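You operate a simulated robot arm through the tools that you are given. There is no shell and no other tool.

You are at the controls of a simulated robot arm. One attempt, no reset.

JOB
Box the white tray's three plain sherds by colour, then wipe the grit off the tray.
Fine: orange in the pink paper box, grey in the blue, beige in the cream; green cloth, put back; leave the lamp alone. What is to be rubbed or washed off counts as gone when no trace of it is left.

The check looks at the end state, three seconds after you hand in, the way a careful person would. Anything else that was tipped, shoved, dropped, spilled or broken makes it a failure. Flat cloth is picked up by pressing the open fingertips on it (5 to 10 N) and closing them slowly along it; thin cloth reads only 2 to 8 mm in the jaws.

ROBOT AND FRAMES
A 7-joint arm with a two-finger parallel gripper, fixed in place. Base frame: the origin is at the foot of the arm, x ahead of it, y to its left, z up; the work surface is at about z = 74. Units: cm, rad, N and s.
Its first joint turns from -2.304 to 2.304 rad. Payload 3.91 kg.
The TCP is the grasp point between the finger pads, 3 cm short of the fingertips. In the tool frame z runs along the fingers and y along their closing line. The gripper opens to 11 cm. The fingers are 2 cm wide and 1 cm thick; the gripper's body (4.8 by 11.2 cm) begins 5.5 cm behind the TCP.
Orientation is that of the tool frame in the base frame, as a unit quaternion [x, y, z, w]. With the fingers straight down and closing along the base's y, the tool's x points along the base's -x, its y along +y and its z along -z.

CONTROLS
- The arm moves only by the tool arm_command. Its argument "plan" is a list of rows, each a list of 7 numbers: the shift along the tool's x, y, z in units of 300 mm (1.0 is 300 mm), then the turn, a rotation vector about the tool's x, y, z in units of 60 degrees (1.0 is 60 degrees), then the finger opening in cm, from 0 to 11. In form: [[x, y, z, wx, wy, wz, gripper], ...]. A call has 1 to 20 rows; each row is the pose to reach, as a shift and turn from the pose commanded when the call began, along the tool's axes at that moment. A call with a number of a shift or a turn outside -1 to 1 is refused whole. Rows are played at 5 a second. More than 5 cm and 0.15 rad between two rows, or a gripper value outside its range, and nothing of the call is played. Where a pose cannot be reached the arm comes as near as it can. A force on the tool above 40 N (or 10 N above the force at the start of the call, whichever is more), or a blocked arm, ends the call early, and 0.2 s more pass. Each finger travels about 10.8 cm/s and halts on what it meets, pressing with about 45 N; the grip force reading is that of the motor and also rises with nothing between the fingers. The clock runs only during rows and for 0.2 s after the last one: add rows that repeat a pose to give the fingers time. The reply holds the time, the measured pose of the TCP, the force on the tool along the base axes, the opening and the grip force, in the units named above and with some noise, with the torque about the TCP (base axes, N m) and any sound that the robot's microphone picked up.
- Cameras (640 x 400 px; columns grow to the right, rows downward): "scene" is fixed at [4.52, 65.13, 133.1]; the picture's right is [0.28, -0.96, 0.00], its down [-0.87, -0.26, -0.41] and it looks along [0.40, 0.12, -0.91] (base axes); focal length 243 px, centre (320, 200). "wrist" rides on the gripper at [7.2, 1.7, -10.3] in the tool frame; the picture's right is [-0.23, 0.97, 0.00], its down [-0.76, -0.18, -0.62] and it looks along [-0.61, -0.14, 0.78] (tool axes); focal length 222 px, centre (320, 200).
- capture(camera): a new picture of that camera. No time passes.
- measure_at(camera, pixels): for up to 12 pixels [column, row] of the newest picture of that camera ("zoom" is the newest enlarged one), the place [x, y, z] in the base frame of the surface seen there, good to about 0.2 cm, but the place of the scene camera against the robot may be out by one fixed shift of up to 1.2 cm in any direction. No time passes.
- inspect(camera, box): a new picture of the part [left, top, right, bottom] of that camera's present view, enlarged. No time passes.
- job_done(): hands the job in; it is judged then, once.

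Unless the task says otherwise, let go and move clear before handing in.

The tools are called after "Call:" by a JSON object that holds its "name" and its "arguments". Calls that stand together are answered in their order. arm_command: Moves the arm, as the interface text tells. Its arguments: {"type":"object","properties":{"plan":{"type":"array"}},"required":["plan"]} The other tools are called the same way: capture (camera) takes a picture; measure_at (camera, pixels) gives the place of the surface under pixels of a picture; inspect (camera, box) takes an enlarged picture of a part of a camera's view; job_done () hands the job in.

At the start:

```text
t: 0.0
tool_pos: [41.1, 62.29, 100.29]
ee_rot: [0.0, 1.0, 0.0, 0.0]
ft_force: [0.0, -1.5, -0.1]
torque: [0.04, -0.04, -0.05]
finger_gap: 10.98
grip_force: 0.0
```

scene: 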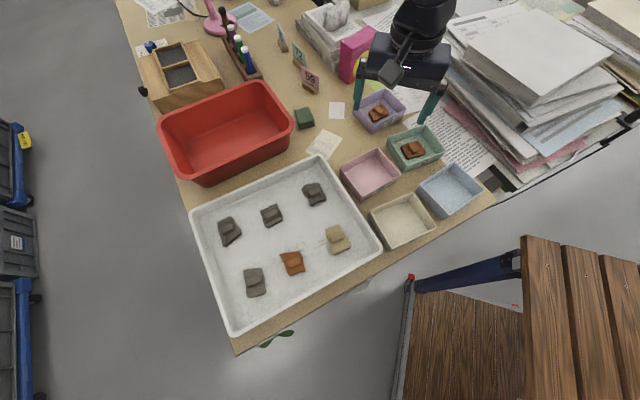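
wrist: 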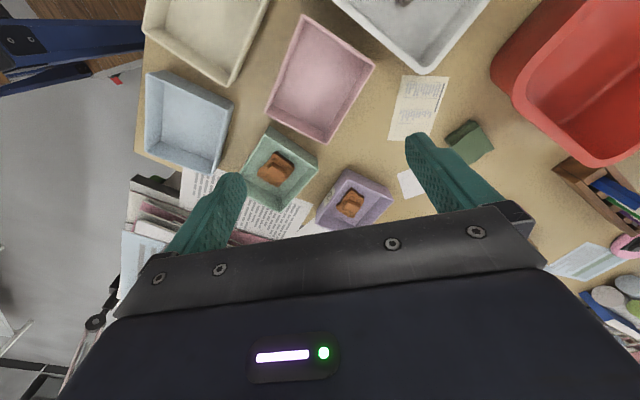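

The scene picture shows the white tray with six sherds (three darker ones around (230,230), (271,215), (314,193), and others at (254,281), (292,262), (338,239)), with boxes to the right. I'll zoom in to see which are plain and where the green cloth is.

Call:
{"name": "inspect", "arguments": {"camera": "scene", "box": [180, 150, 400, 340]}}

Call:
{"name": "inspect", "arguments": {"camera": "scene", "box": [270, 60, 490, 250]}}

Call:
{"name": "inspect", "arguments": {"camera": "scene", "box": [120, 0, 340, 190]}}

```text
2.11 times, centred on (290, 245) of scene
```

zoom: 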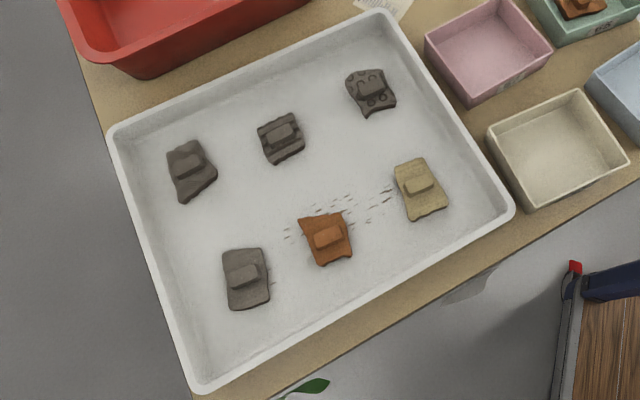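

```text
2.11 times, centred on (380, 155) of scene
```

zoom: 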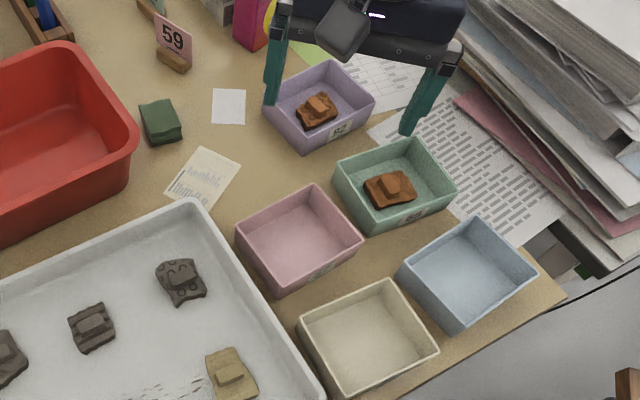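

```text
2.11 times, centred on (230, 95) of scene
```

zoom: 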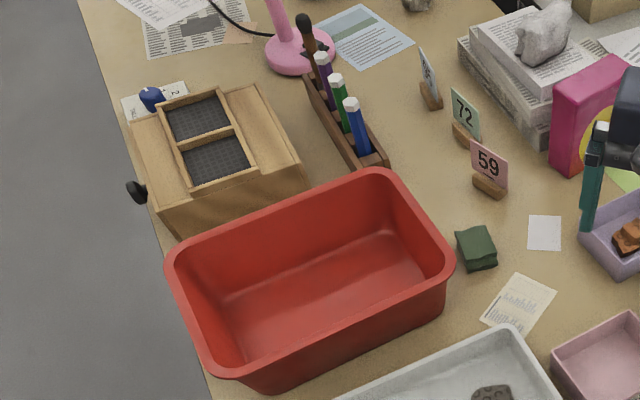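

The scene zoom shows four greyish sherds, two clearly decorated (circles and grooves), and a folded green cloth at about (304,118). I'll measure the key places before moving in to check the two remaining greys.

Call:
{"name": "capture", "arguments": {"camera": "scene"}}

Call:
{"name": "measure_at", "arguments": {"camera": "scene", "pixels": [[229, 229], [271, 213], [314, 191], [254, 279], [291, 261], [337, 238], [304, 117], [270, 240], [370, 178], [402, 225], [448, 192], [320, 160]]}}

Call:
{"name": "capture", "arguments": {"camera": "wrist"}}

Call:
{"name": "measure_at", "arguments": {"camera": "wrist", "pixels": [[470, 140], [318, 85], [185, 125], [215, 25], [424, 73], [300, 17], [372, 65], [265, 112], [328, 142]]}}

```text
taken
```

scene: 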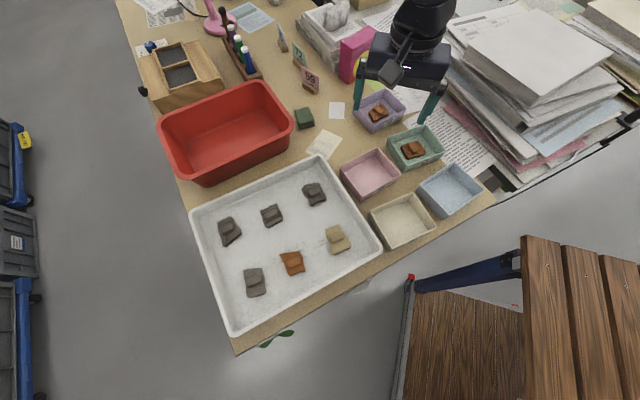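

```text
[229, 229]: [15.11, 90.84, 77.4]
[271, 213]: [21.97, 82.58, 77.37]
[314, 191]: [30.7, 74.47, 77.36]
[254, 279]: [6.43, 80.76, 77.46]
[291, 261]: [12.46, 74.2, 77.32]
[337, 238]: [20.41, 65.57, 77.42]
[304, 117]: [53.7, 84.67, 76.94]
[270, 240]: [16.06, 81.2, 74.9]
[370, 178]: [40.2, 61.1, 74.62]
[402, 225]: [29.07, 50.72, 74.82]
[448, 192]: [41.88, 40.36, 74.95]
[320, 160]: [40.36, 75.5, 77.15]
```

```text
taken
```

wrist: 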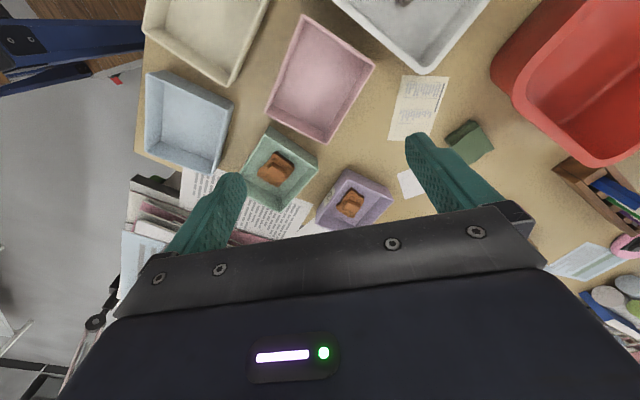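

```text
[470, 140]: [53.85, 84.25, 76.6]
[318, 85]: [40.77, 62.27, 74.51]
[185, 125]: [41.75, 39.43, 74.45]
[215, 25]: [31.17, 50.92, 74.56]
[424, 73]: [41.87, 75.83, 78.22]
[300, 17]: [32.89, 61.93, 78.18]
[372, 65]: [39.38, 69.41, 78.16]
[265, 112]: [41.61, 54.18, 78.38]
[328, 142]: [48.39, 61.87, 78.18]
```

The scene and wrist agree roughly (cloth at about (53.9,84.3), sherds at z≈77.4). I'll move over the tray at the present height to get a wrist view of the sherds and the grit.

Call:
{"name": "arm_command", "arguments": {"plan": [[0.1, 0.07, 0, 0, 0, 0, 11], [0.21, 0.15, 0, 0, 0, 0, 11], [0.32, 0.23, 0, 0, 0, 0, 11], [0.43, 0.3, 0, 0, 0, 0, 11], [0.54, 0.38, 0, 0, 0, 0, 11], [0.63, 0.45, 0, 0, 0, 0, 11], [0.63, 0.45, 0, 0, 0, 0, 11]]}}

Call:
{"name": "capture", "arguments": {"camera": "wrist"}}

Call:
{"name": "inspect", "arguments": {"camera": "wrist", "box": [160, 0, 480, 200]}}

Call:
{"name": "inspect", "arguments": {"camera": "scene", "box": [280, 50, 440, 150]}}

```text
t: 1.6
tool_pos: [22.2, 75.67, 100.33]
ee_rot: [0.001, 1.0, -0.001, 0.0]
ft_force: [-0.2, 0.4, 0.2]
torque: [-0.04, 0.02, 0.0]
finger_gap: 10.99
grip_force: 0.0
```

```text
taken
```

wrist: 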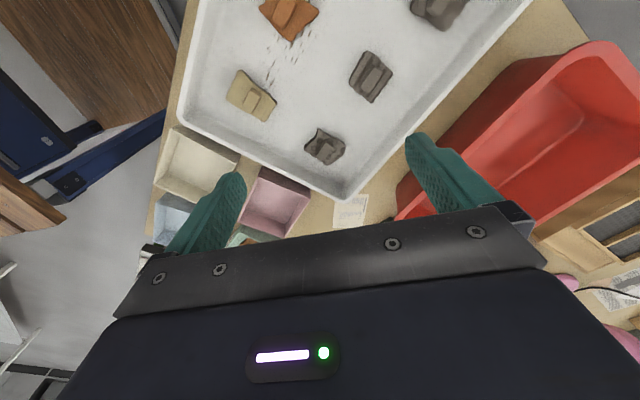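

```text
2.00 times, centred on (320, 100) of wrist
```

zoom: 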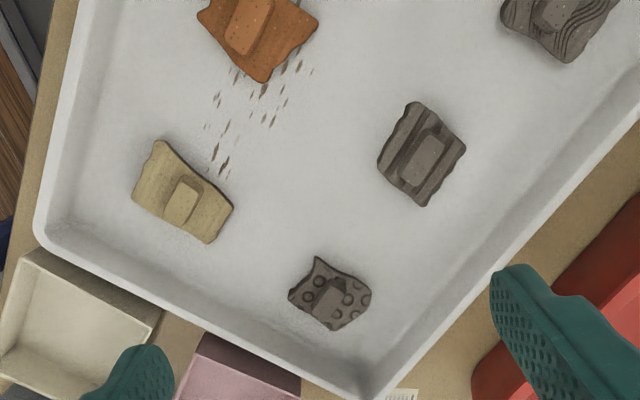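

```text
4.00 times, centred on (360, 100) of scene
```

zoom: 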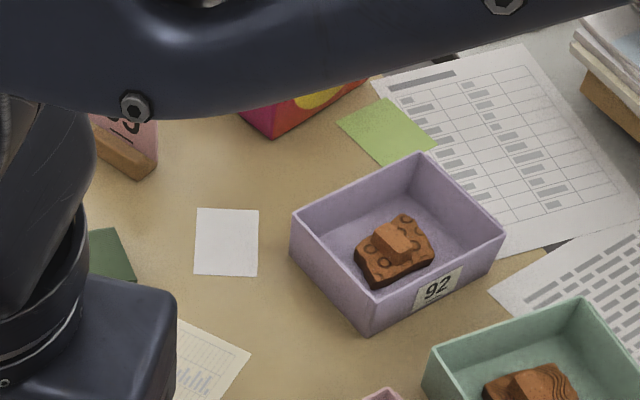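

The wrist zoom shows the upper-right dark sherd at wrist (437,10) has wavy lines, the middle grooves and the lower circles, so the plain grey should be the one at (6.4,80.8). I'll shift the camera back to see it along with the grit.

Call:
{"name": "arm_command", "arguments": {"plan": [[0.14, 0, 0, 0, 0, 0, 11], [0.28, 0, 0, 0, 0, 0, 11], [0.42, 0, 0, 0, 0, 0, 11], [0.5, 0, 0, 0, 0, 0, 11], [0.5, 0, 0, 0, 0, 0, 11]]}}

Call:
{"name": "capture", "arguments": {"camera": "wrist"}}

Call:
{"name": "inspect", "arguments": {"camera": "wrist", "box": [180, 0, 500, 200]}}

Call:
{"name": "inspect", "arguments": {"camera": "scene", "box": [230, 220, 350, 300]}}

```text
t: 2.8
tool_pos: [7.0, 75.71, 100.27]
ee_rot: [0.0, 1.0, 0.0, 0.0]
ft_force: [1.0, 0.1, -0.8]
torque: [0.01, 0.01, -0.05]
finger_gap: 10.98
grip_force: 0.1
```

```text
taken
```

wrist: 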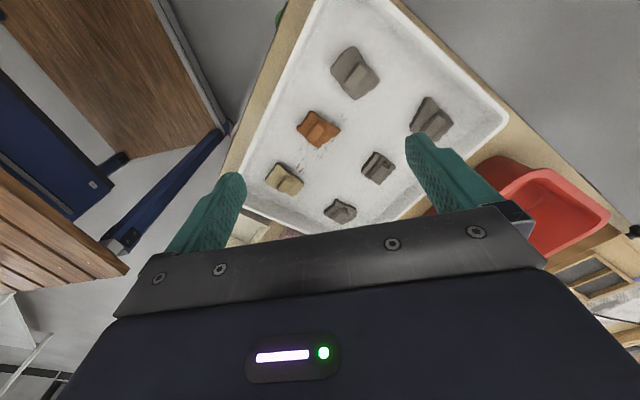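

```text
2.00 times, centred on (340, 100) of wrist
```

zoom: 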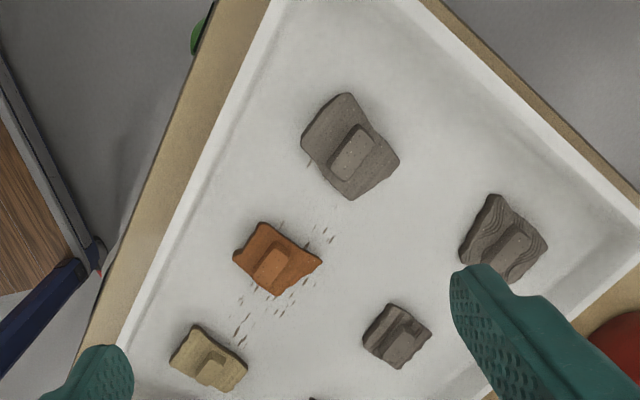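

```text
5.00 times, centred on (290, 260) of scene
```

zoom: 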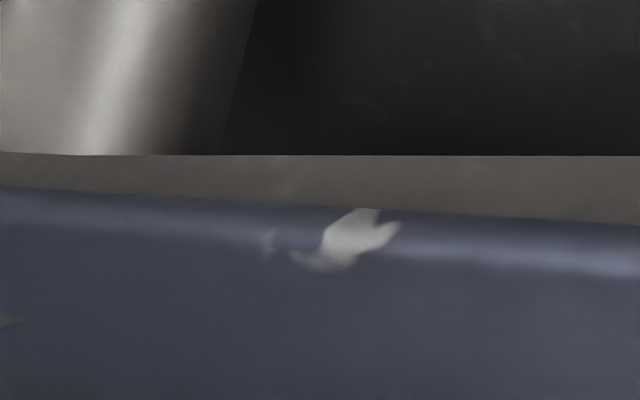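

The wrist zoom confirms the plain grey at wrist (354,75), orange at (316,130), beige at (285,182); the grit lies as specks between orange and beige and around orange. I'll measure the knobs and body corners for grasp angles.

Call:
{"name": "measure_at", "arguments": {"camera": "wrist", "pixels": [[358, 72], [352, 82], [335, 68], [372, 88], [345, 90], [370, 65], [355, 95], [316, 132], [300, 128], [330, 143], [286, 184], [278, 175]]}}

Call:
{"name": "inspect", "arguments": {"camera": "wrist", "box": [315, 40, 395, 110]}}

Call:
{"name": "inspect", "arguments": {"camera": "wrist", "box": [260, 95, 360, 200]}}

```text
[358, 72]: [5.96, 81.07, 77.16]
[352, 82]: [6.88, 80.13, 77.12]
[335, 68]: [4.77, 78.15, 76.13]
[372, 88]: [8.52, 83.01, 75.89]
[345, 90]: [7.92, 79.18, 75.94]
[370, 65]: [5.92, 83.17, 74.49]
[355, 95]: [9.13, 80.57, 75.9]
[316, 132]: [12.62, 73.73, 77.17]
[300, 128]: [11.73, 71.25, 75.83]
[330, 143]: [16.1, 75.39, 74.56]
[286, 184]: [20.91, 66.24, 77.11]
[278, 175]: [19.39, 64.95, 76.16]
```

```text
5.71 times, centred on (355, 75) of wrist
```

zoom: 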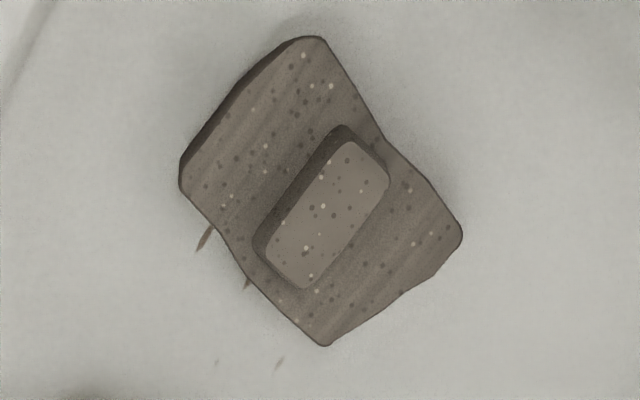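

```text
3.81 times, centred on (310, 148) of wrist
```

zoom: 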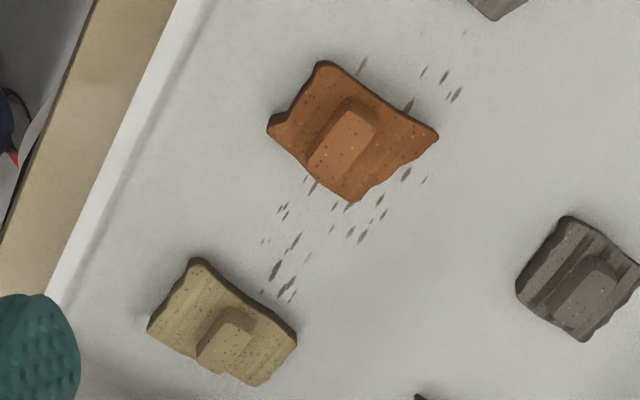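

Readings show the grey knob centred near (6.5,80.7), top z≈77.15, body top ≈76.0, with its short axis at about 39° to base x. I'll turn the tool 51° and come above it at z≈92 with a 5 cm opening, then look.

Call:
{"name": "arm_command", "arguments": {"plan": [[0.004, 0.03, 0.04, 0, 0, 0.14, 9], [0.008, 0.06, 0.08, 0, 0, 0.28, 7], [0.012, 0.09, 0.12, 0, 0, 0.42, 5], [0.016, 0.12, 0.16, 0, 0, 0.56, 5], [0.02, 0.15, 0.2, 0, 0, 0.7, 5], [0.0233, 0.1637, 0.27, 0, 0, 0.84, 5], [0.0233, 0.1637, 0.27, 0, 0, 0.85, 5], [0.0233, 0.1637, 0.27, 0, 0, 0.85, 5]]}}

Call:
{"name": "capture", "arguments": {"camera": "wrist"}}

Call:
{"name": "inspect", "arguments": {"camera": "wrist", "box": [240, 80, 400, 180]}}

```text
t: 4.6
tool_pos: [6.43, 80.67, 92.05]
ee_rot: [0.431, 0.903, -0.001, 0.001]
ft_force: [-0.4, -0.5, 0.8]
torque: [0.01, 0.02, 0.0]
finger_gap: 4.99
grip_force: 0.0
```

```text
taken
```

wrist: 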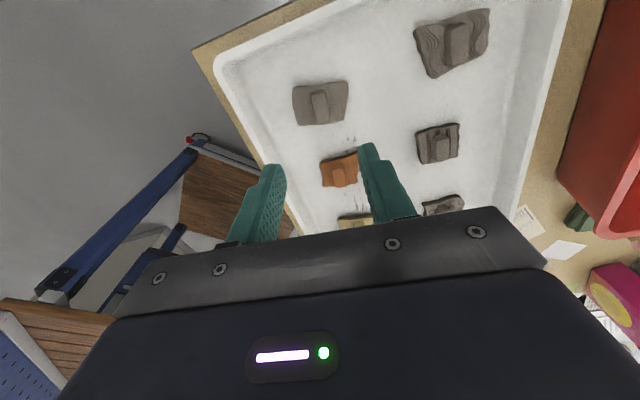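

```text
4.00 times, centred on (320, 130) of wrist
```

zoom: 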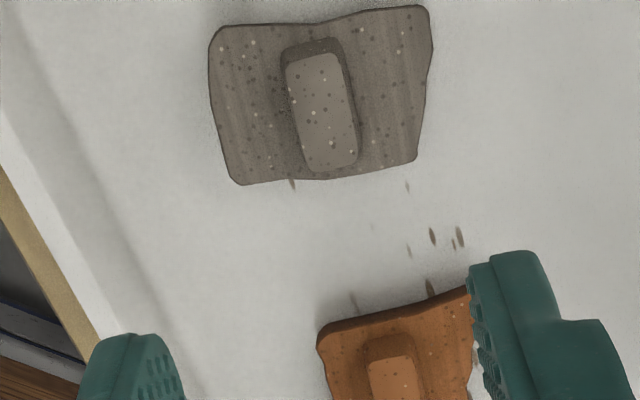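

The knob at wrist (320.5,108) sits on the expected TCP line (320,110) and is aligned within about 3°. I'll go down to TCP z≈79.3 (tips just above the body) and close on the knob.

Call:
{"name": "arm_command", "arguments": {"plan": [[0, 0, 0.13, 0, 0, 0, 5], [0, 0, 0.25, 0, 0, 0, 5], [0, 0, 0.35, 0, 0, 0, 5], [0, 0, 0.4, 0, 0, 0, 5], [0, 0, 0.424, 0, 0, 0, 5], [0, 0, 0.424, 0, 0, 0, 5], [0, 0, 0.424, 0, 0, 0, 3], [0, 0, 0.424, 0, 0, 0, 1.5], [0, 0, 0.424, 0, 0, 0, 0], [0, 0, 0.424, 0, 0, 0, 0], [0, 0, 0.424, 0, 0, 0, 0]]}}

Call:
{"name": "capture", "arguments": {"camera": "wrist"}}

```text
t: 7.0
tool_pos: [6.55, 80.59, 79.36]
ee_rot: [0.431, 0.902, 0.001, 0.0]
ft_force: [-0.5, -0.4, 0.1]
torque: [0.06, -0.02, -0.01]
finger_gap: 1.58
grip_force: 45.2
```

```text
taken
```

wrist: 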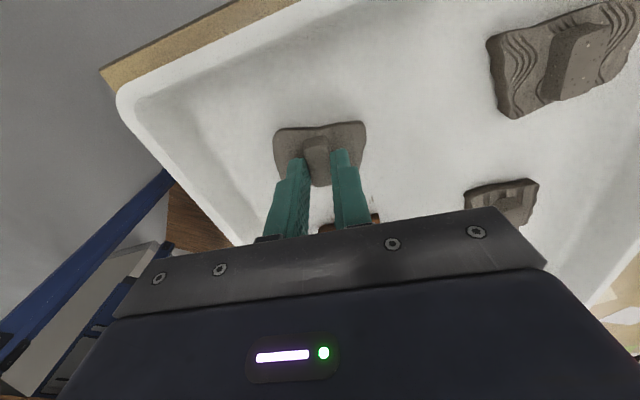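

The gap reads 1.58 cm at 45 N, so the knob is held. I'll lift straight up to z≈92.

Call:
{"name": "arm_command", "arguments": {"plan": [[0, 0, -0.02, 0, 0, 0, 0], [0, 0, -0.05, 0, 0, 0, 0], [0, 0, -0.12, 0, 0, 0, 0], [0, 0, -0.22, 0, 0, 0, 0], [0, 0, -0.32, 0, 0, 0, 0], [0, 0, -0.42, 0, 0, 0, 0], [0, 0, -0.42, 0, 0, 0, 0]]}}

Call:
{"name": "capture", "arguments": {"camera": "wrist"}}

Call:
{"name": "capture", "arguments": {"camera": "scene"}}

```text
t: 8.6
tool_pos: [6.63, 80.69, 92.02]
ee_rot: [0.431, 0.902, 0.0, 0.0]
ft_force: [0.5, -0.9, -0.8]
torque: [-0.02, 0.0, -0.03]
finger_gap: 1.57
grip_force: 45.2
```

```text
taken
```

wrist: 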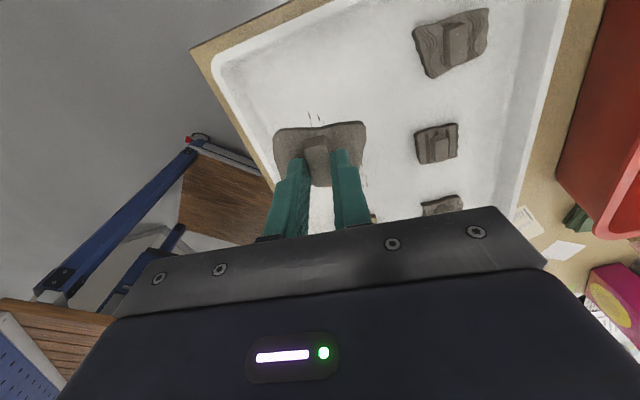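

```text
taken
```

scene: 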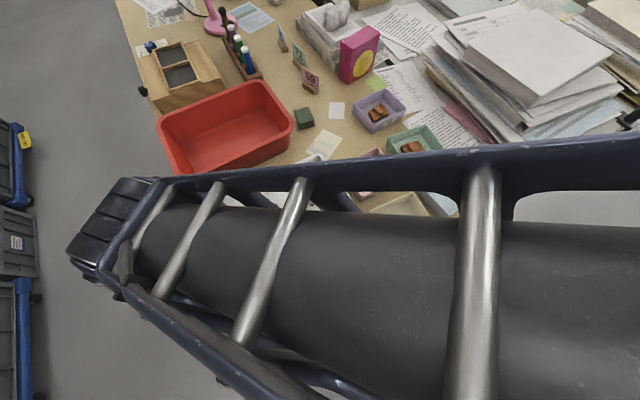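

The sherd is held and clear, with grit left where it lay at wrist (313,118). I'll carry it at z≈92 toward the blue box in two legs.

Call:
{"name": "arm_command", "arguments": {"plan": [[-0.06, 0.002, 0, 0, 0, 0, 0], [-0.16, 0.006, 0, 0, 0, 0, 0], [-0.28, 0.01, 0, 0, 0, 0, 0], [-0.4, 0.015, 0, 0, 0, 0, 0], [-0.52, 0.02, 0, 0, 0, 0, 0], [-0.64, 0.025, 0, 0, 0, 0, 0], [-0.76, 0.03, 0, 0, 0, 0, 0], [-0.86, 0.034, 0, 0, 0, 0, 0], [-0.9, 0.034, 0, 0, 0, 0, 0]]}}

Call:
{"name": "arm_command", "arguments": {"plan": [[-0.06, 0.002, 0, 0, 0, 0, 0], [-0.16, 0.006, 0, 0, 0, 0, 0], [-0.28, 0.01, 0, 0, 0, 0, 0], [-0.4, 0.015, 0, 0, 0, 0, 0], [-0.52, 0.02, 0, 0, 0, 0, 0], [-0.64, 0.025, 0, 0, 0, 0, 0], [-0.74, 0.03, 0, 0, 0, 0, 0], [-0.8, 0.033, 0, 0, 0, 0, 0], [-0.8, 0.033, 0, 0, 0, 0, 0]]}}

Call:
{"name": "capture", "arguments": {"camera": "wrist"}}

Call:
{"name": "capture", "arguments": {"camera": "scene"}}

```text
t: 10.6
tool_pos: [24.29, 60.29, 91.93]
ee_rot: [0.431, 0.902, 0.0, 0.0]
ft_force: [-0.7, 0.7, -1.0]
torque: [0.01, -0.03, 0.01]
finger_gap: 1.57
grip_force: 45.4
```

```text
t: 12.6
tool_pos: [40.2, 42.49, 92.05]
ee_rot: [0.43, 0.903, -0.001, -0.001]
ft_force: [0.2, -0.3, -1.2]
torque: [-0.01, 0.01, -0.01]
finger_gap: 1.56
grip_force: 45.2
```

```text
taken
```

wrist: 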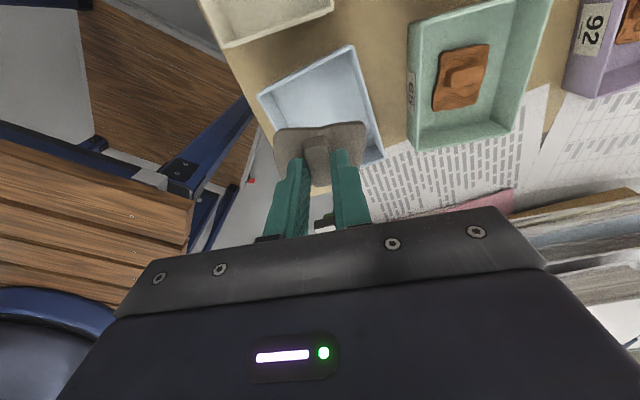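

```text
taken
```

scene: 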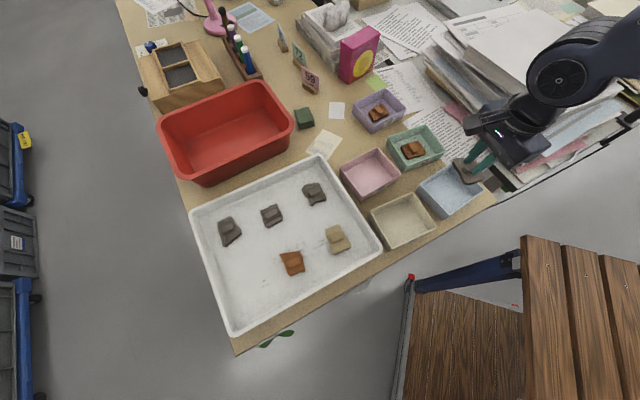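

The sherd hangs over the blue box at wrist (320,135). I'll measure the blue box rim and the nearby paper stack so that the descent stays clear.

Call:
{"name": "measure_at", "arguments": {"camera": "wrist", "pixels": [[350, 47], [260, 97], [381, 160], [330, 90], [300, 100], [320, 80], [360, 140], [352, 60], [550, 230], [600, 215], [510, 200], [440, 200]]}}

Call:
{"name": "measure_at", "arguments": {"camera": "scene", "pixels": [[417, 190], [452, 163], [447, 218], [484, 188], [445, 190], [480, 110], [520, 140], [540, 160], [560, 130], [500, 180], [450, 60], [520, 40]]}}

```text
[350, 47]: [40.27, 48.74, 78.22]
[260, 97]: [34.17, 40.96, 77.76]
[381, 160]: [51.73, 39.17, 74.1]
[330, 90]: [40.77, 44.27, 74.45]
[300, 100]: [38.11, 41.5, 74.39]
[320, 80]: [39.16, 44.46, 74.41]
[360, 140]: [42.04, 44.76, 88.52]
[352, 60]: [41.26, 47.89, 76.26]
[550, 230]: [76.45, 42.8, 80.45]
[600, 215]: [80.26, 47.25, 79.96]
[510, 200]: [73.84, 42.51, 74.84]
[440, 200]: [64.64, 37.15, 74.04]
```

```text
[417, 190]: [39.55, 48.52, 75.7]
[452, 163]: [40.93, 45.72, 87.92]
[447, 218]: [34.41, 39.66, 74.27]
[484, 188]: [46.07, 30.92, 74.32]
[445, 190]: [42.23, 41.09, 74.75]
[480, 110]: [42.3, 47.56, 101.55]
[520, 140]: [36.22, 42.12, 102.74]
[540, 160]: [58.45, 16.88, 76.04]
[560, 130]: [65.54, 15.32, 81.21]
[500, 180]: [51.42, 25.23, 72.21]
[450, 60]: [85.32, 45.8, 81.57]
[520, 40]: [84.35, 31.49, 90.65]
```

The blue rim corners come out at (40.3,48.7), (34.2,41.0), (49.6,40.6), giving a centre near (41.9,40.8) with floor z≈74.4. I'll shift there and lower until the sherd just touches.

Call:
{"name": "arm_command", "arguments": {"plan": [[-0.04, 0.004, 0, 0, 0, 0, 0], [-0.08, 0.008, 0.02, 0, 0, 0, 0], [-0.08, 0.008, 0.12, 0, 0, 0, 0], [-0.08, 0.008, 0.22, 0, 0, 0, 0], [-0.08, 0.008, 0.32, 0, 0, 0, 0], [-0.08, 0.008, 0.38, 0, 0, 0, 0], [-0.08, 0.008, 0.41, 0, 0, 0, 0], [-0.08, 0.008, 0.42, 0, 0, 0, 0], [-0.08, 0.008, 0.424, 0, 0, 0, 0], [-0.08, 0.008, 0.424, 0, 0, 0, 0]]}}

Call:
{"name": "capture", "arguments": {"camera": "wrist"}}

Call:
{"name": "inspect", "arguments": {"camera": "scene", "box": [390, 90, 550, 230]}}

```text
t: 14.8
tool_pos: [41.84, 40.59, 79.32]
ee_rot: [0.43, 0.903, 0.0, 0.0]
ft_force: [0.3, -0.2, 2.1]
torque: [0.01, 0.08, -0.01]
finger_gap: 1.56
grip_force: 45.0
```

```text
taken
```

wrist: 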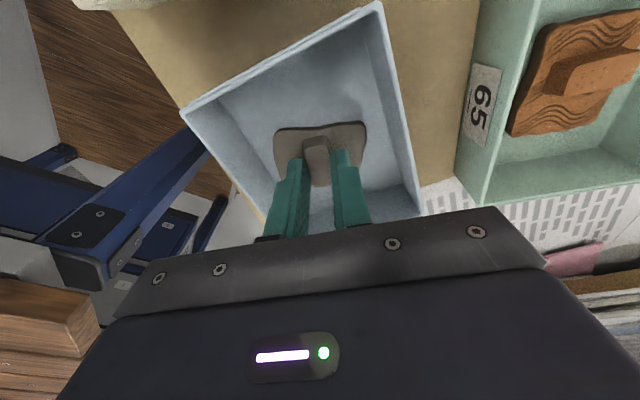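

```text
2.86 times, centred on (470, 160) of scene
```

zoom: 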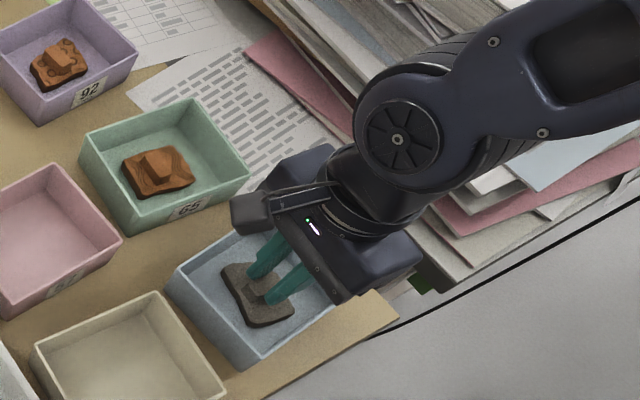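

The sherd sits inside the blue box with a 2 N touch at z 79.32. I'll open to 4 cm and rise straight up.

Call:
{"name": "arm_command", "arguments": {"plan": [[0, 0, 0, 0, 0, 0, 2.2], [0, 0, 0, 0, 0, 0, 3], [0, 0, 0, 0, 0, 0, 4], [0, 0, -0.03, 0, 0, 0, 4], [0, 0, -0.1, 0, 0, 0, 4], [0, 0, -0.22, 0, 0, 0, 4], [0, 0, -0.34, 0, 0, 0, 4], [0, 0, -0.44, 0, 0, 0, 4], [0, 0, -0.44, 0, 0, 0, 4]]}}

Call:
{"name": "capture", "arguments": {"camera": "wrist"}}

```text
t: 16.8
tool_pos: [41.79, 40.71, 92.68]
ee_rot: [0.431, 0.902, 0.001, 0.0]
ft_force: [0.0, 0.2, 0.3]
torque: [-0.01, 0.01, -0.01]
finger_gap: 4.02
grip_force: 0.1
```

```text
taken
```

wrist: 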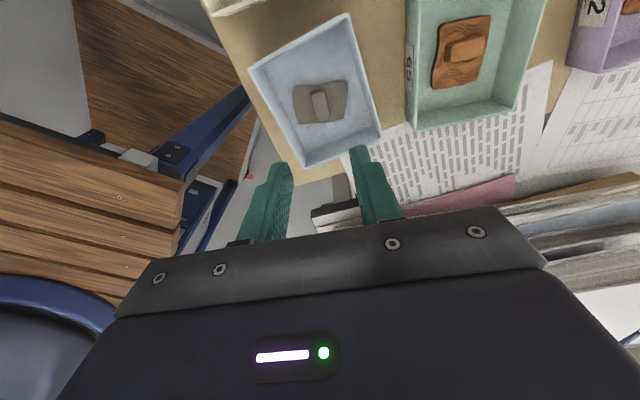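

The grey sherd rests flat in the blue box at wrist (319,100). Next I'll move back over the tray toward the beige sherd and look.

Call:
{"name": "arm_command", "arguments": {"plan": [[0.08, 0, 0, 0, 0, 0, 5], [0.2, 0, 0, 0, 0, 0, 5], [0.34, 0, 0, 0, 0, 0, 5], [0.48, 0, 0, 0, 0, 0, 5], [0.62, 0, 0, 0, 0, 0, 5], [0.76, 0, 0, 0, 0, 0, 5], [0.9, 0, 0, 0, 0, 0, 5], [0.98, 0, 0, 0, 0, 0, 5], [0.98, 0, 0, 0, 0, 0, 5]]}}

Call:
{"name": "capture", "arguments": {"camera": "wrist"}}

Call:
{"name": "inspect", "arguments": {"camera": "wrist", "box": [240, 40, 400, 140]}}

```text
t: 18.8
tool_pos: [23.17, 63.57, 92.54]
ee_rot: [0.43, 0.903, -0.001, 0.0]
ft_force: [-0.2, -0.8, 0.0]
torque: [0.02, 0.01, 0.03]
finger_gap: 5.01
grip_force: 0.0
```

```text
taken
```

wrist: 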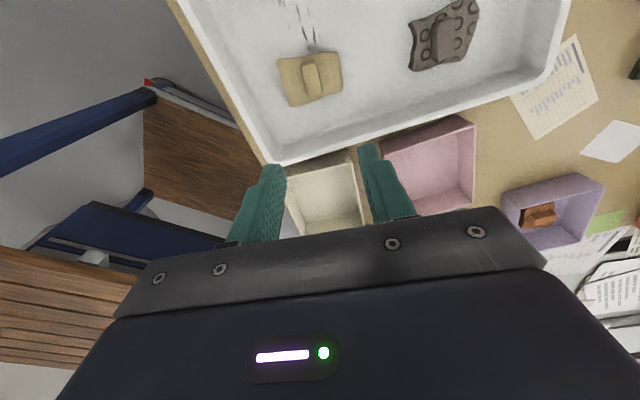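

```text
4.00 times, centred on (320, 90) of wrist
```

zoom: 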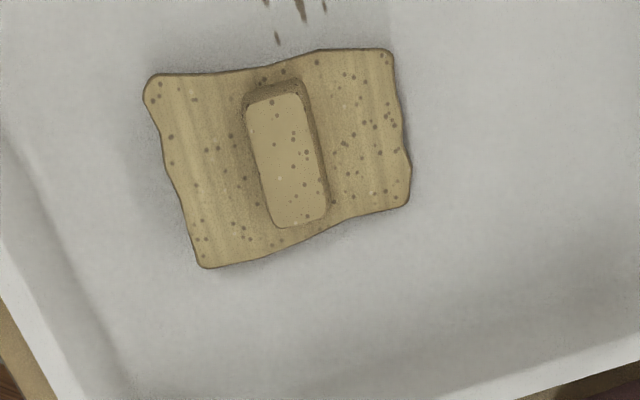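

The beige knob shows at zoom (287,160); I'll measure its two ends and centre for aim and angle.

Call:
{"name": "measure_at", "arguments": {"camera": "zoom", "pixels": [[287, 160], [276, 105], [299, 215], [252, 130], [320, 190], [263, 210], [305, 110], [180, 110], [380, 80]]}}

```text
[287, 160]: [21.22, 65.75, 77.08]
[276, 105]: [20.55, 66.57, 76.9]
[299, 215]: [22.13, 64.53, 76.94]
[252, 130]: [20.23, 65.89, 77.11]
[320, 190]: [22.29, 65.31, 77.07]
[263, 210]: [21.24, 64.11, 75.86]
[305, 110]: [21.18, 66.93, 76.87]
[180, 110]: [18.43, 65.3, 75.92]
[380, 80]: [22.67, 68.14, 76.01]
```

The knob centre is (21.25,65.6) with axis at -52°, matching the tool's -51°. I'll move over it, go down to z≈79.35 and close.

Call:
{"name": "arm_command", "arguments": {"plan": [[0.05, -0.005, 0.04, 0, 0, 0, 5], [0.097, -0.009, 0.1, 0, 0, 0, 5], [0.097, -0.009, 0.22, 0, 0, 0, 5], [0.097, -0.009, 0.34, 0, 0, 0, 5], [0.097, -0.009, 0.41, 0, 0, 0, 5], [0.097, -0.009, 0.44, 0, 0, 0, 5], [0.097, -0.009, 0.44, 0, 0, 0, 5], [0.097, -0.009, 0.44, 0, 0, 0, 3], [0.097, -0.009, 0.44, 0, 0, 0, 1.5], [0.097, -0.009, 0.44, 0, 0, 0, 0], [0.097, -0.009, 0.44, 0, 0, 0, 0], [0.097, -0.009, 0.44, 0, 0, 0, 0]]}}

Call:
{"name": "capture", "arguments": {"camera": "wrist"}}

```text
t: 21.4
tool_pos: [21.48, 65.57, 79.36]
ee_rot: [0.431, 0.903, 0.0, 0.0]
ft_force: [0.1, 0.6, -0.6]
torque: [0.0, 0.02, 0.01]
finger_gap: 1.61
grip_force: 45.2
```

```text
taken
```

wrist: 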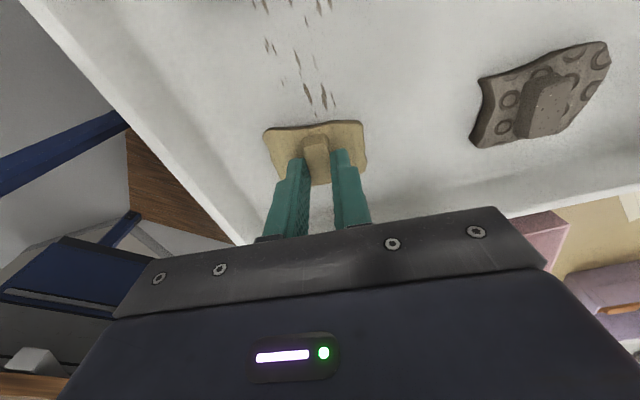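

The beige knob is held (1.61 cm, 45 N). I'll lift and carry toward the cream box.

Call:
{"name": "arm_command", "arguments": {"plan": [[0, 0, -0.02, 0, 0, 0, 0], [0, 0, -0.06, 0, 0, 0, 0], [0, 0, -0.16, 0, 0, 0, 0], [0, 0, -0.28, 0, 0, 0, 0], [0, 0, -0.4, 0, 0, 0, 0], [0, 0, -0.44, 0, 0, 0, 0], [-0.08, -0.01, -0.44, 0, 0, 0, 0], [-0.2, -0.03, -0.44, 0, 0, 0, 0], [-0.32, -0.05, -0.44, 0, 0, 0, 0], [-0.42, -0.06, -0.44, 0, 0, 0, 0], [-0.5, -0.08, -0.44, 0, 0, 0, 0], [-0.5, -0.08, -0.44, 0, 0, 0, 0]]}}

Call:
{"name": "capture", "arguments": {"camera": "wrist"}}

Call:
{"name": "inspect", "arguments": {"camera": "scene", "box": [340, 130, 500, 260]}}

```text
t: 24.0
tool_pos: [28.74, 52.56, 92.63]
ee_rot: [0.43, 0.903, 0.0, 0.001]
ft_force: [0.5, 1.1, -0.5]
torque: [0.0, -0.01, -0.01]
finger_gap: 1.59
grip_force: 44.9
```

```text
taken
```

wrist: 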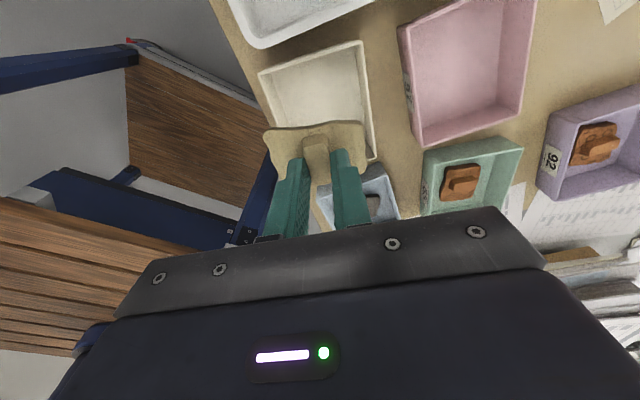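

```text
3.08 times, centred on (420, 195) of scene
```

zoom: 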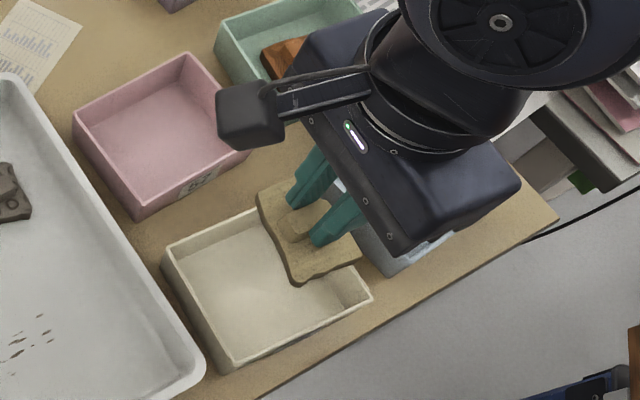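

From wrist corners (362,40), (259,72), (374,155) the cream box centre is about 1 cm behind the TCP and aligned with the tool. I'll shift and set the beige sherd down.

Call:
{"name": "arm_command", "arguments": {"plan": [[-0.032, 0.007, 0, 0, 0, 0, 0], [-0.032, 0.007, 0.1, 0, 0, 0, 0], [-0.032, 0.007, 0.22, 0, 0, 0, 0], [-0.032, 0.007, 0.33, 0, 0, 0, 0], [-0.032, 0.007, 0.4, 0, 0, 0, 0], [-0.032, 0.007, 0.43, 0, 0, 0, 0], [-0.032, 0.007, 0.441, 0, 0, 0, 0], [-0.032, 0.007, 0.441, 0, 0, 0, 0]]}}

Call:
{"name": "capture", "arguments": {"camera": "wrist"}}

```text
t: 25.8
tool_pos: [29.6, 51.74, 79.29]
ee_rot: [0.43, 0.903, 0.0, 0.0]
ft_force: [0.1, -0.6, -1.0]
torque: [0.01, 0.0, 0.04]
finger_gap: 1.58
grip_force: 44.5
```

```text
taken
```

wrist: 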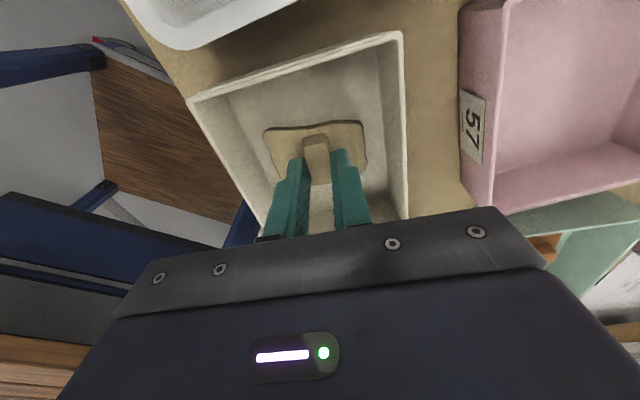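

The beige sherd is inside the cream box, at or just above the floor (no clear contact force). I'll ease down 1 mm, open, and rise.

Call:
{"name": "arm_command", "arguments": {"plan": [[0, 0, 0.003, 0, 0, 0, 0], [0, 0, 0.003, 0, 0, 0, 0], [0, 0, 0.003, 0, 0, 0, 2.2], [0, 0, 0.003, 0, 0, 0, 3], [0, 0, 0.003, 0, 0, 0, 4], [0, 0, -0.03, 0, 0, 0, 4], [0, 0, -0.1, 0, 0, 0, 4], [0, 0, -0.22, 0, 0, 0, 4], [0, 0, -0.34, 0, 0, 0, 4], [0, 0, -0.44, 0, 0, 0, 4], [0, 0, -0.44, 0, 0, 0, 4]]}}

Call:
{"name": "capture", "arguments": {"camera": "wrist"}}

```text
t: 28.2
tool_pos: [29.4, 51.74, 92.58]
ee_rot: [0.43, 0.903, 0.001, 0.0]
ft_force: [0.0, 0.3, -0.3]
torque: [0.0, 0.02, 0.04]
finger_gap: 3.99
grip_force: 0.0
```

```text
taken
```

wrist: 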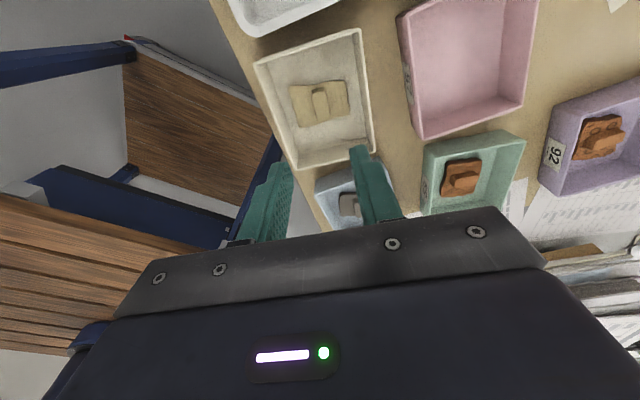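

Beige rests flat in the cream box at wrist (319,100). Now back to the orange sherd near (12.8,73.7).

Call:
{"name": "arm_command", "arguments": {"plan": [[0.08, 0.003, 0, 0, 0, 0, 5], [0.2, 0.006, 0, 0, 0, 0, 5], [0.34, 0.01, 0, 0, 0, 0, 5], [0.48, 0.014, 0, 0, 0, 0, 5], [0.62, 0.018, 0, 0, 0, 0, 5], [0.76, 0.022, 0, 0, 0, 0, 5], [0.84, 0.026, 0, 0, 0, 0, 5], [0.84, 0.026, 0, 0, 0, 0, 5]]}}

Call:
{"name": "inspect", "arguments": {"camera": "wrist", "box": [240, 40, 400, 140]}}

```text
t: 30.0
tool_pos: [14.4, 71.82, 92.26]
ee_rot: [0.43, 0.903, 0.0, 0.0]
ft_force: [0.6, -0.6, 0.0]
torque: [-0.01, 0.02, 0.0]
finger_gap: 5.04
grip_force: 0.0
```

```text
4.00 times, centred on (320, 90) of wrist
```

zoom: 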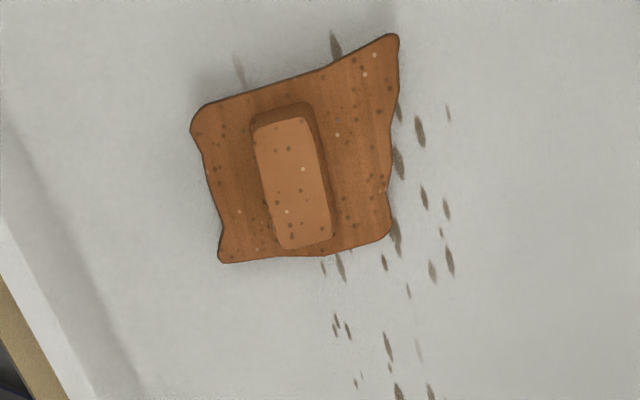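

Call:
{"name": "measure_at", "arguments": {"camera": "zoom", "pixels": [[293, 182], [282, 125], [305, 240], [256, 140], [328, 220], [280, 240], [305, 125]]}}

Call:
{"name": "capture", "arguments": {"camera": "scene"}}

```text
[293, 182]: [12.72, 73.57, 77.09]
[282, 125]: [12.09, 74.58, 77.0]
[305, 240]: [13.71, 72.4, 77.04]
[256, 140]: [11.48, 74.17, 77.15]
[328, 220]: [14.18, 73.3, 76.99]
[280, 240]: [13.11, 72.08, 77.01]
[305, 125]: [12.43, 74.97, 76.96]
```

```text
taken
```

scene: 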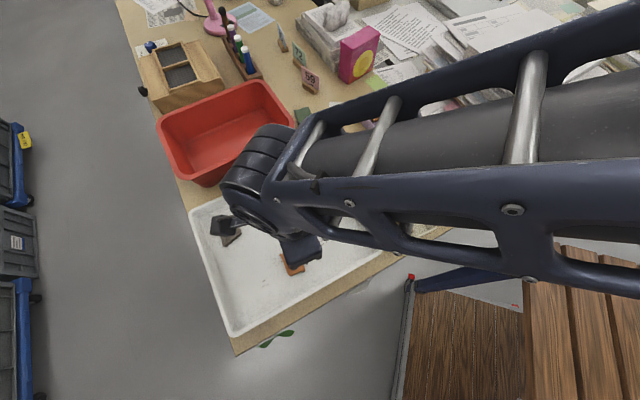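

The orange knob centre measures (12.85,73.55), axis -53°, matching the tool. I'll go over, down and close.

Call:
{"name": "arm_command", "arguments": {"plan": [[0.04, -0.001, 0.04, 0, 0, 0, 5], [0.076, -0.001, 0.1, 0, 0, 0, 5], [0.076, -0.001, 0.22, 0, 0, 0, 5], [0.076, -0.001, 0.34, 0, 0, 0, 5], [0.076, -0.001, 0.41, 0, 0, 0, 5], [0.076, -0.001, 0.439, 0, 0, 0, 5], [0.076, -0.001, 0.439, 0, 0, 0, 5], [0.076, -0.001, 0.439, 0, 0, 0, 3], [0.076, -0.001, 0.439, 0, 0, 0, 1.5], [0.076, -0.001, 0.439, 0, 0, 0, 0], [0.076, -0.001, 0.439, 0, 0, 0, 0], [0.076, -0.001, 0.439, 0, 0, 0, 0]]}}

Call:
{"name": "arm_command", "arguments": {"plan": [[0, 0, -0.02, 0, 0, 0, 0], [0, 0, -0.06, 0, 0, 0, 0], [0, 0, -0.16, 0, 0, 0, 0], [0, 0, -0.28, 0, 0, 0, 0], [0, 0, -0.4, 0, 0, 0, 0], [0, 0, -0.44, 0, 0, 0, 0], [0, 0, -0.44, 0, 0, 0, 0]]}}

Call:
{"name": "capture", "arguments": {"camera": "wrist"}}

```text
t: 32.6
tool_pos: [12.9, 73.49, 79.39]
ee_rot: [0.43, 0.903, 0.0, -0.001]
ft_force: [0.2, 0.0, 0.4]
torque: [-0.02, -0.02, 0.0]
finger_gap: 1.59
grip_force: 45.5
```

```text
t: 34.2
tool_pos: [12.87, 73.71, 92.37]
ee_rot: [0.431, 0.902, 0.0, 0.0]
ft_force: [0.1, 0.9, -0.4]
torque: [0.02, 0.04, 0.04]
finger_gap: 1.56
grip_force: 45.1
```

```text
taken
```

wrist: 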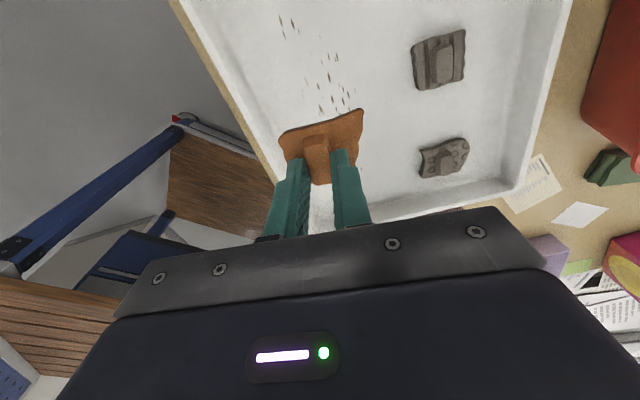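

Orange is held (1.56 cm). I'll carry it toward the pink box centre at about (40.5,61.9).

Call:
{"name": "arm_command", "arguments": {"plan": [[-0.06, 0.03, 0, 0, 0, 0, 0], [-0.17, 0.09, 0, 0, 0, 0, 0], [-0.3, 0.16, 0, 0, 0, 0, 0], [-0.43, 0.23, 0, 0, 0, 0, 0], [-0.56, 0.3, 0, 0, 0, 0, 0], [-0.69, 0.37, 0, 0, 0, 0, 0], [-0.8, 0.43, 0, 0, 0, 0, 0], [-0.87, 0.465, 0, 0, 0, 0, 0], [-0.885, 0.473, 0, 0, 0, 0, 0], [-0.885, 0.473, 0, 0, 0, 0, 0]]}}

Call:
{"name": "capture", "arguments": {"camera": "wrist"}}

Call:
{"name": "inspect", "arguments": {"camera": "scene", "box": [300, 100, 460, 230]}}

```text
t: 36.4
tool_pos: [40.64, 61.73, 92.37]
ee_rot: [0.431, 0.903, 0.0, 0.0]
ft_force: [0.7, 0.3, 0.3]
torque: [0.01, 0.04, -0.02]
finger_gap: 1.58
grip_force: 45.4
```

```text
taken
```

wrist: 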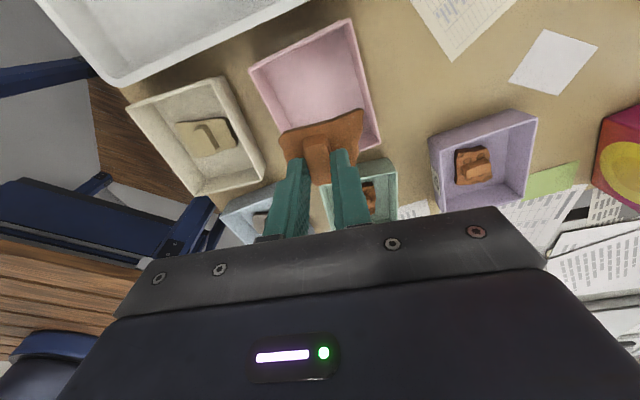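

```text
3.08 times, centred on (380, 165) of scene
```

zoom: 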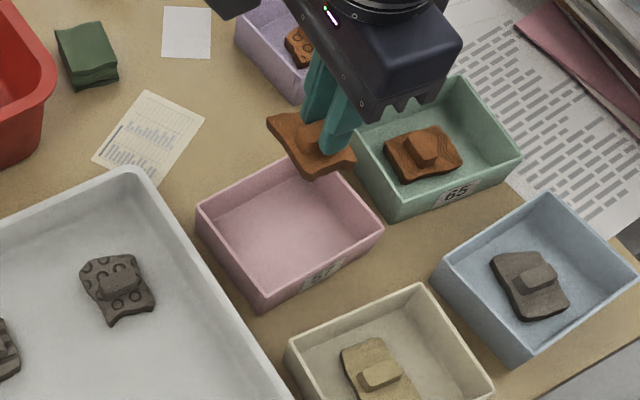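

The corners (350,18), (250,68), (382,150) put the pink box centre 0.4 cm from the TCP and turned about 8°. I'll make that turn and lower the orange sherd in.

Call:
{"name": "arm_command", "arguments": {"plan": [[-0.013, 0.013, 0, 0, 0, -0.07, 0], [-0.013, 0.013, 0, 0, 0, -0.14, 0], [-0.013, 0.013, 0.1, 0, 0, -0.14, 0], [-0.013, 0.013, 0.22, 0, 0, -0.14, 0], [-0.013, 0.013, 0.33, 0, 0, -0.14, 0], [-0.013, 0.013, 0.4, 0, 0, -0.14, 0], [-0.013, 0.013, 0.43, 0, 0, -0.14, 0], [-0.013, 0.013, 0.441, 0, 0, -0.14, 0], [-0.013, 0.013, 0.443, 0, 0, -0.14, 0], [-0.013, 0.013, 0.443, 0, 0, -0.14, 0]]}}

Call:
{"name": "capture", "arguments": {"camera": "wrist"}}

```text
t: 38.6
tool_pos: [41.29, 61.83, 79.19]
ee_rot: [0.363, 0.932, 0.0, -0.001]
ft_force: [-0.5, 0.8, 3.2]
torque: [0.1, -0.06, -0.01]
finger_gap: 1.57
grip_force: 45.1
```

```text
taken
```

wrist: 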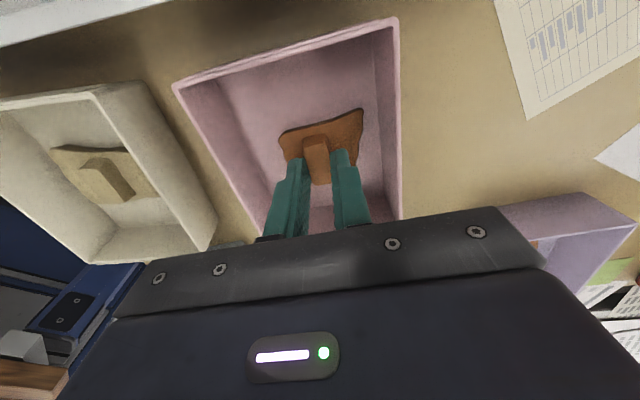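

A 3 N touch shows the orange sherd is on the pink box floor. I'll open to 4 cm and rise.

Call:
{"name": "arm_command", "arguments": {"plan": [[0, 0, 0, 0, 0, 0, 2.2], [0, 0, 0, 0, 0, 0, 3], [0, 0, 0, 0, 0, 0, 4], [0, 0, -0.03, 0, 0, 0, 4], [0, 0, -0.1, 0, 0, 0, 4], [0, 0, -0.22, 0, 0, 0, 4], [0, 0, -0.34, 0, 0, 0, 4], [0, 0, -0.44, 0, 0, 0, 4], [0, 0, -0.44, 0, 0, 0, 4]]}}

Call:
{"name": "capture", "arguments": {"camera": "wrist"}}

Call:
{"name": "inspect", "arguments": {"camera": "scene", "box": [270, 80, 350, 150]}}

Call:
{"name": "measure_at", "arguments": {"camera": "zoom", "pixels": [[270, 190], [225, 165], [305, 165], [250, 245], [340, 240], [290, 240], [345, 280], [200, 230], [280, 140]]}}

```text
t: 40.6
tool_pos: [41.13, 61.73, 92.37]
ee_rot: [0.364, 0.931, 0.0, 0.0]
ft_force: [0.6, 0.5, 0.0]
torque: [0.01, 0.01, 0.01]
finger_gap: 3.99
grip_force: 0.0
```

```text
taken
```

wrist: 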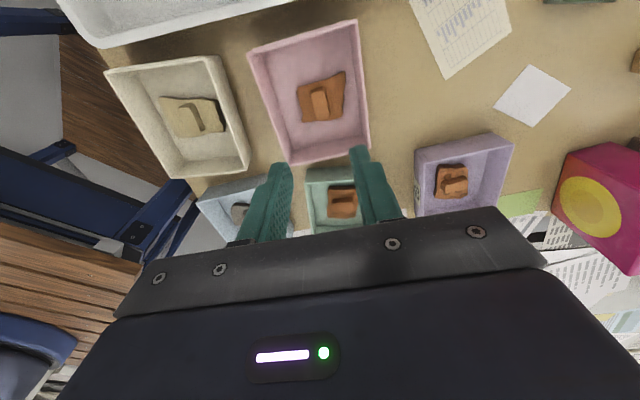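

```text
5.71 times, centred on (310, 115) of scene
```

zoom: 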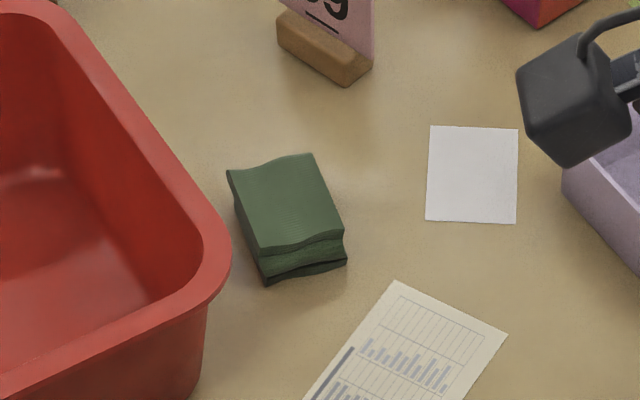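

```text
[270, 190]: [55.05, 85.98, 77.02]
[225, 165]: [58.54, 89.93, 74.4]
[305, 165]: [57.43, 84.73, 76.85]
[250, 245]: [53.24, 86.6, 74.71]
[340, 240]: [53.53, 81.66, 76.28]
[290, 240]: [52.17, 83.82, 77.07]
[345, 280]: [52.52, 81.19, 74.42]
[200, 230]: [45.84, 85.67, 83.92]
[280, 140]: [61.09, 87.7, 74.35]
```

Orange rests in the pink box at wrist (322,98). The green cloth is a folded pad about 4×6 cm, top z≈77, near (54.5,84.7), about 100 cm out; I'll turn so the closing line crosses its short side and come closer for a look.

Call:
{"name": "arm_command", "arguments": {"plan": [[0.024, 0.075, 0, 0, 0, -0.13, 5], [0.048, 0.15, 0, 0, 0, -0.26, 6], [0.072, 0.225, 0, 0, 0, -0.39, 7], [0.096, 0.3, 0, 0, 0, -0.52, 7], [0.12, 0.375, 0, 0, 0, -0.65, 7], [0.144, 0.45, 0, 0, 0, -0.78, 7], [0.168, 0.525, 0, 0, 0, -0.91, 7], [0.168, 0.525, 0, 0, 0, -0.99, 7], [0.168, 0.525, 0, 0, 0, -0.99, 7]]}}

Call:
{"name": "arm_command", "arguments": {"plan": [[0, 0, 0, 0, 0, -0.12, 7], [0, 0, 0, 0, 0, -0.24, 7], [0, 0, 0, 0, 0, -0.36, 7], [0, 0, 0, 0, 0, -0.36, 7]]}}

Call:
{"name": "capture", "arguments": {"camera": "wrist"}}

Call:
{"name": "capture", "arguments": {"camera": "scene"}}

```text
t: 42.6
tool_pos: [48.1, 76.98, 92.44]
ee_rot: [-0.148, 0.989, 0.001, 0.0]
ft_force: [-0.4, -0.3, 0.0]
torque: [-0.03, 0.02, 0.01]
finger_gap: 7.04
grip_force: 0.0
```

```text
t: 43.6
tool_pos: [48.09, 76.84, 92.39]
ee_rot: [-0.33, 0.944, 0.001, 0.0]
ft_force: [-0.2, 0.3, -0.2]
torque: [0.0, -0.01, 0.0]
finger_gap: 7.01
grip_force: 0.1
```

```text
taken
```

wrist: 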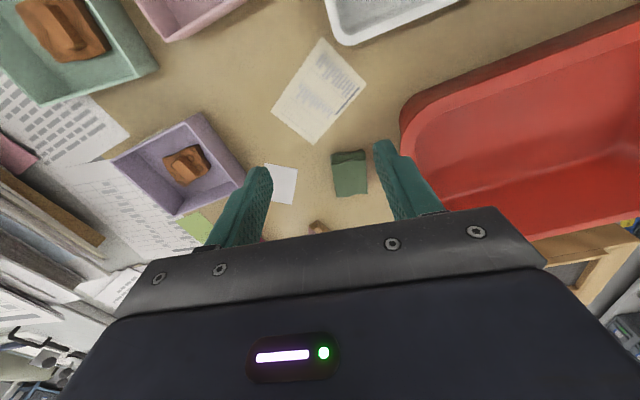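

```text
taken
```

scene: 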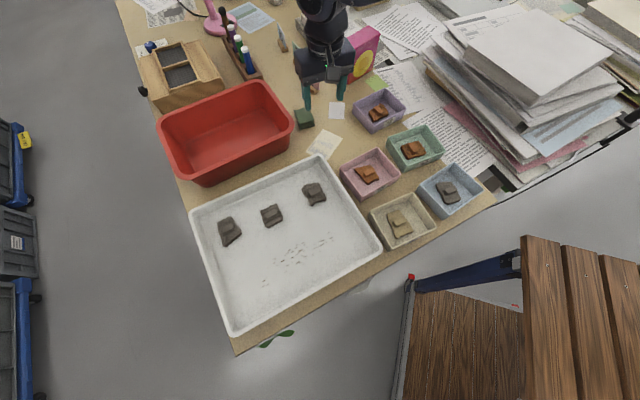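

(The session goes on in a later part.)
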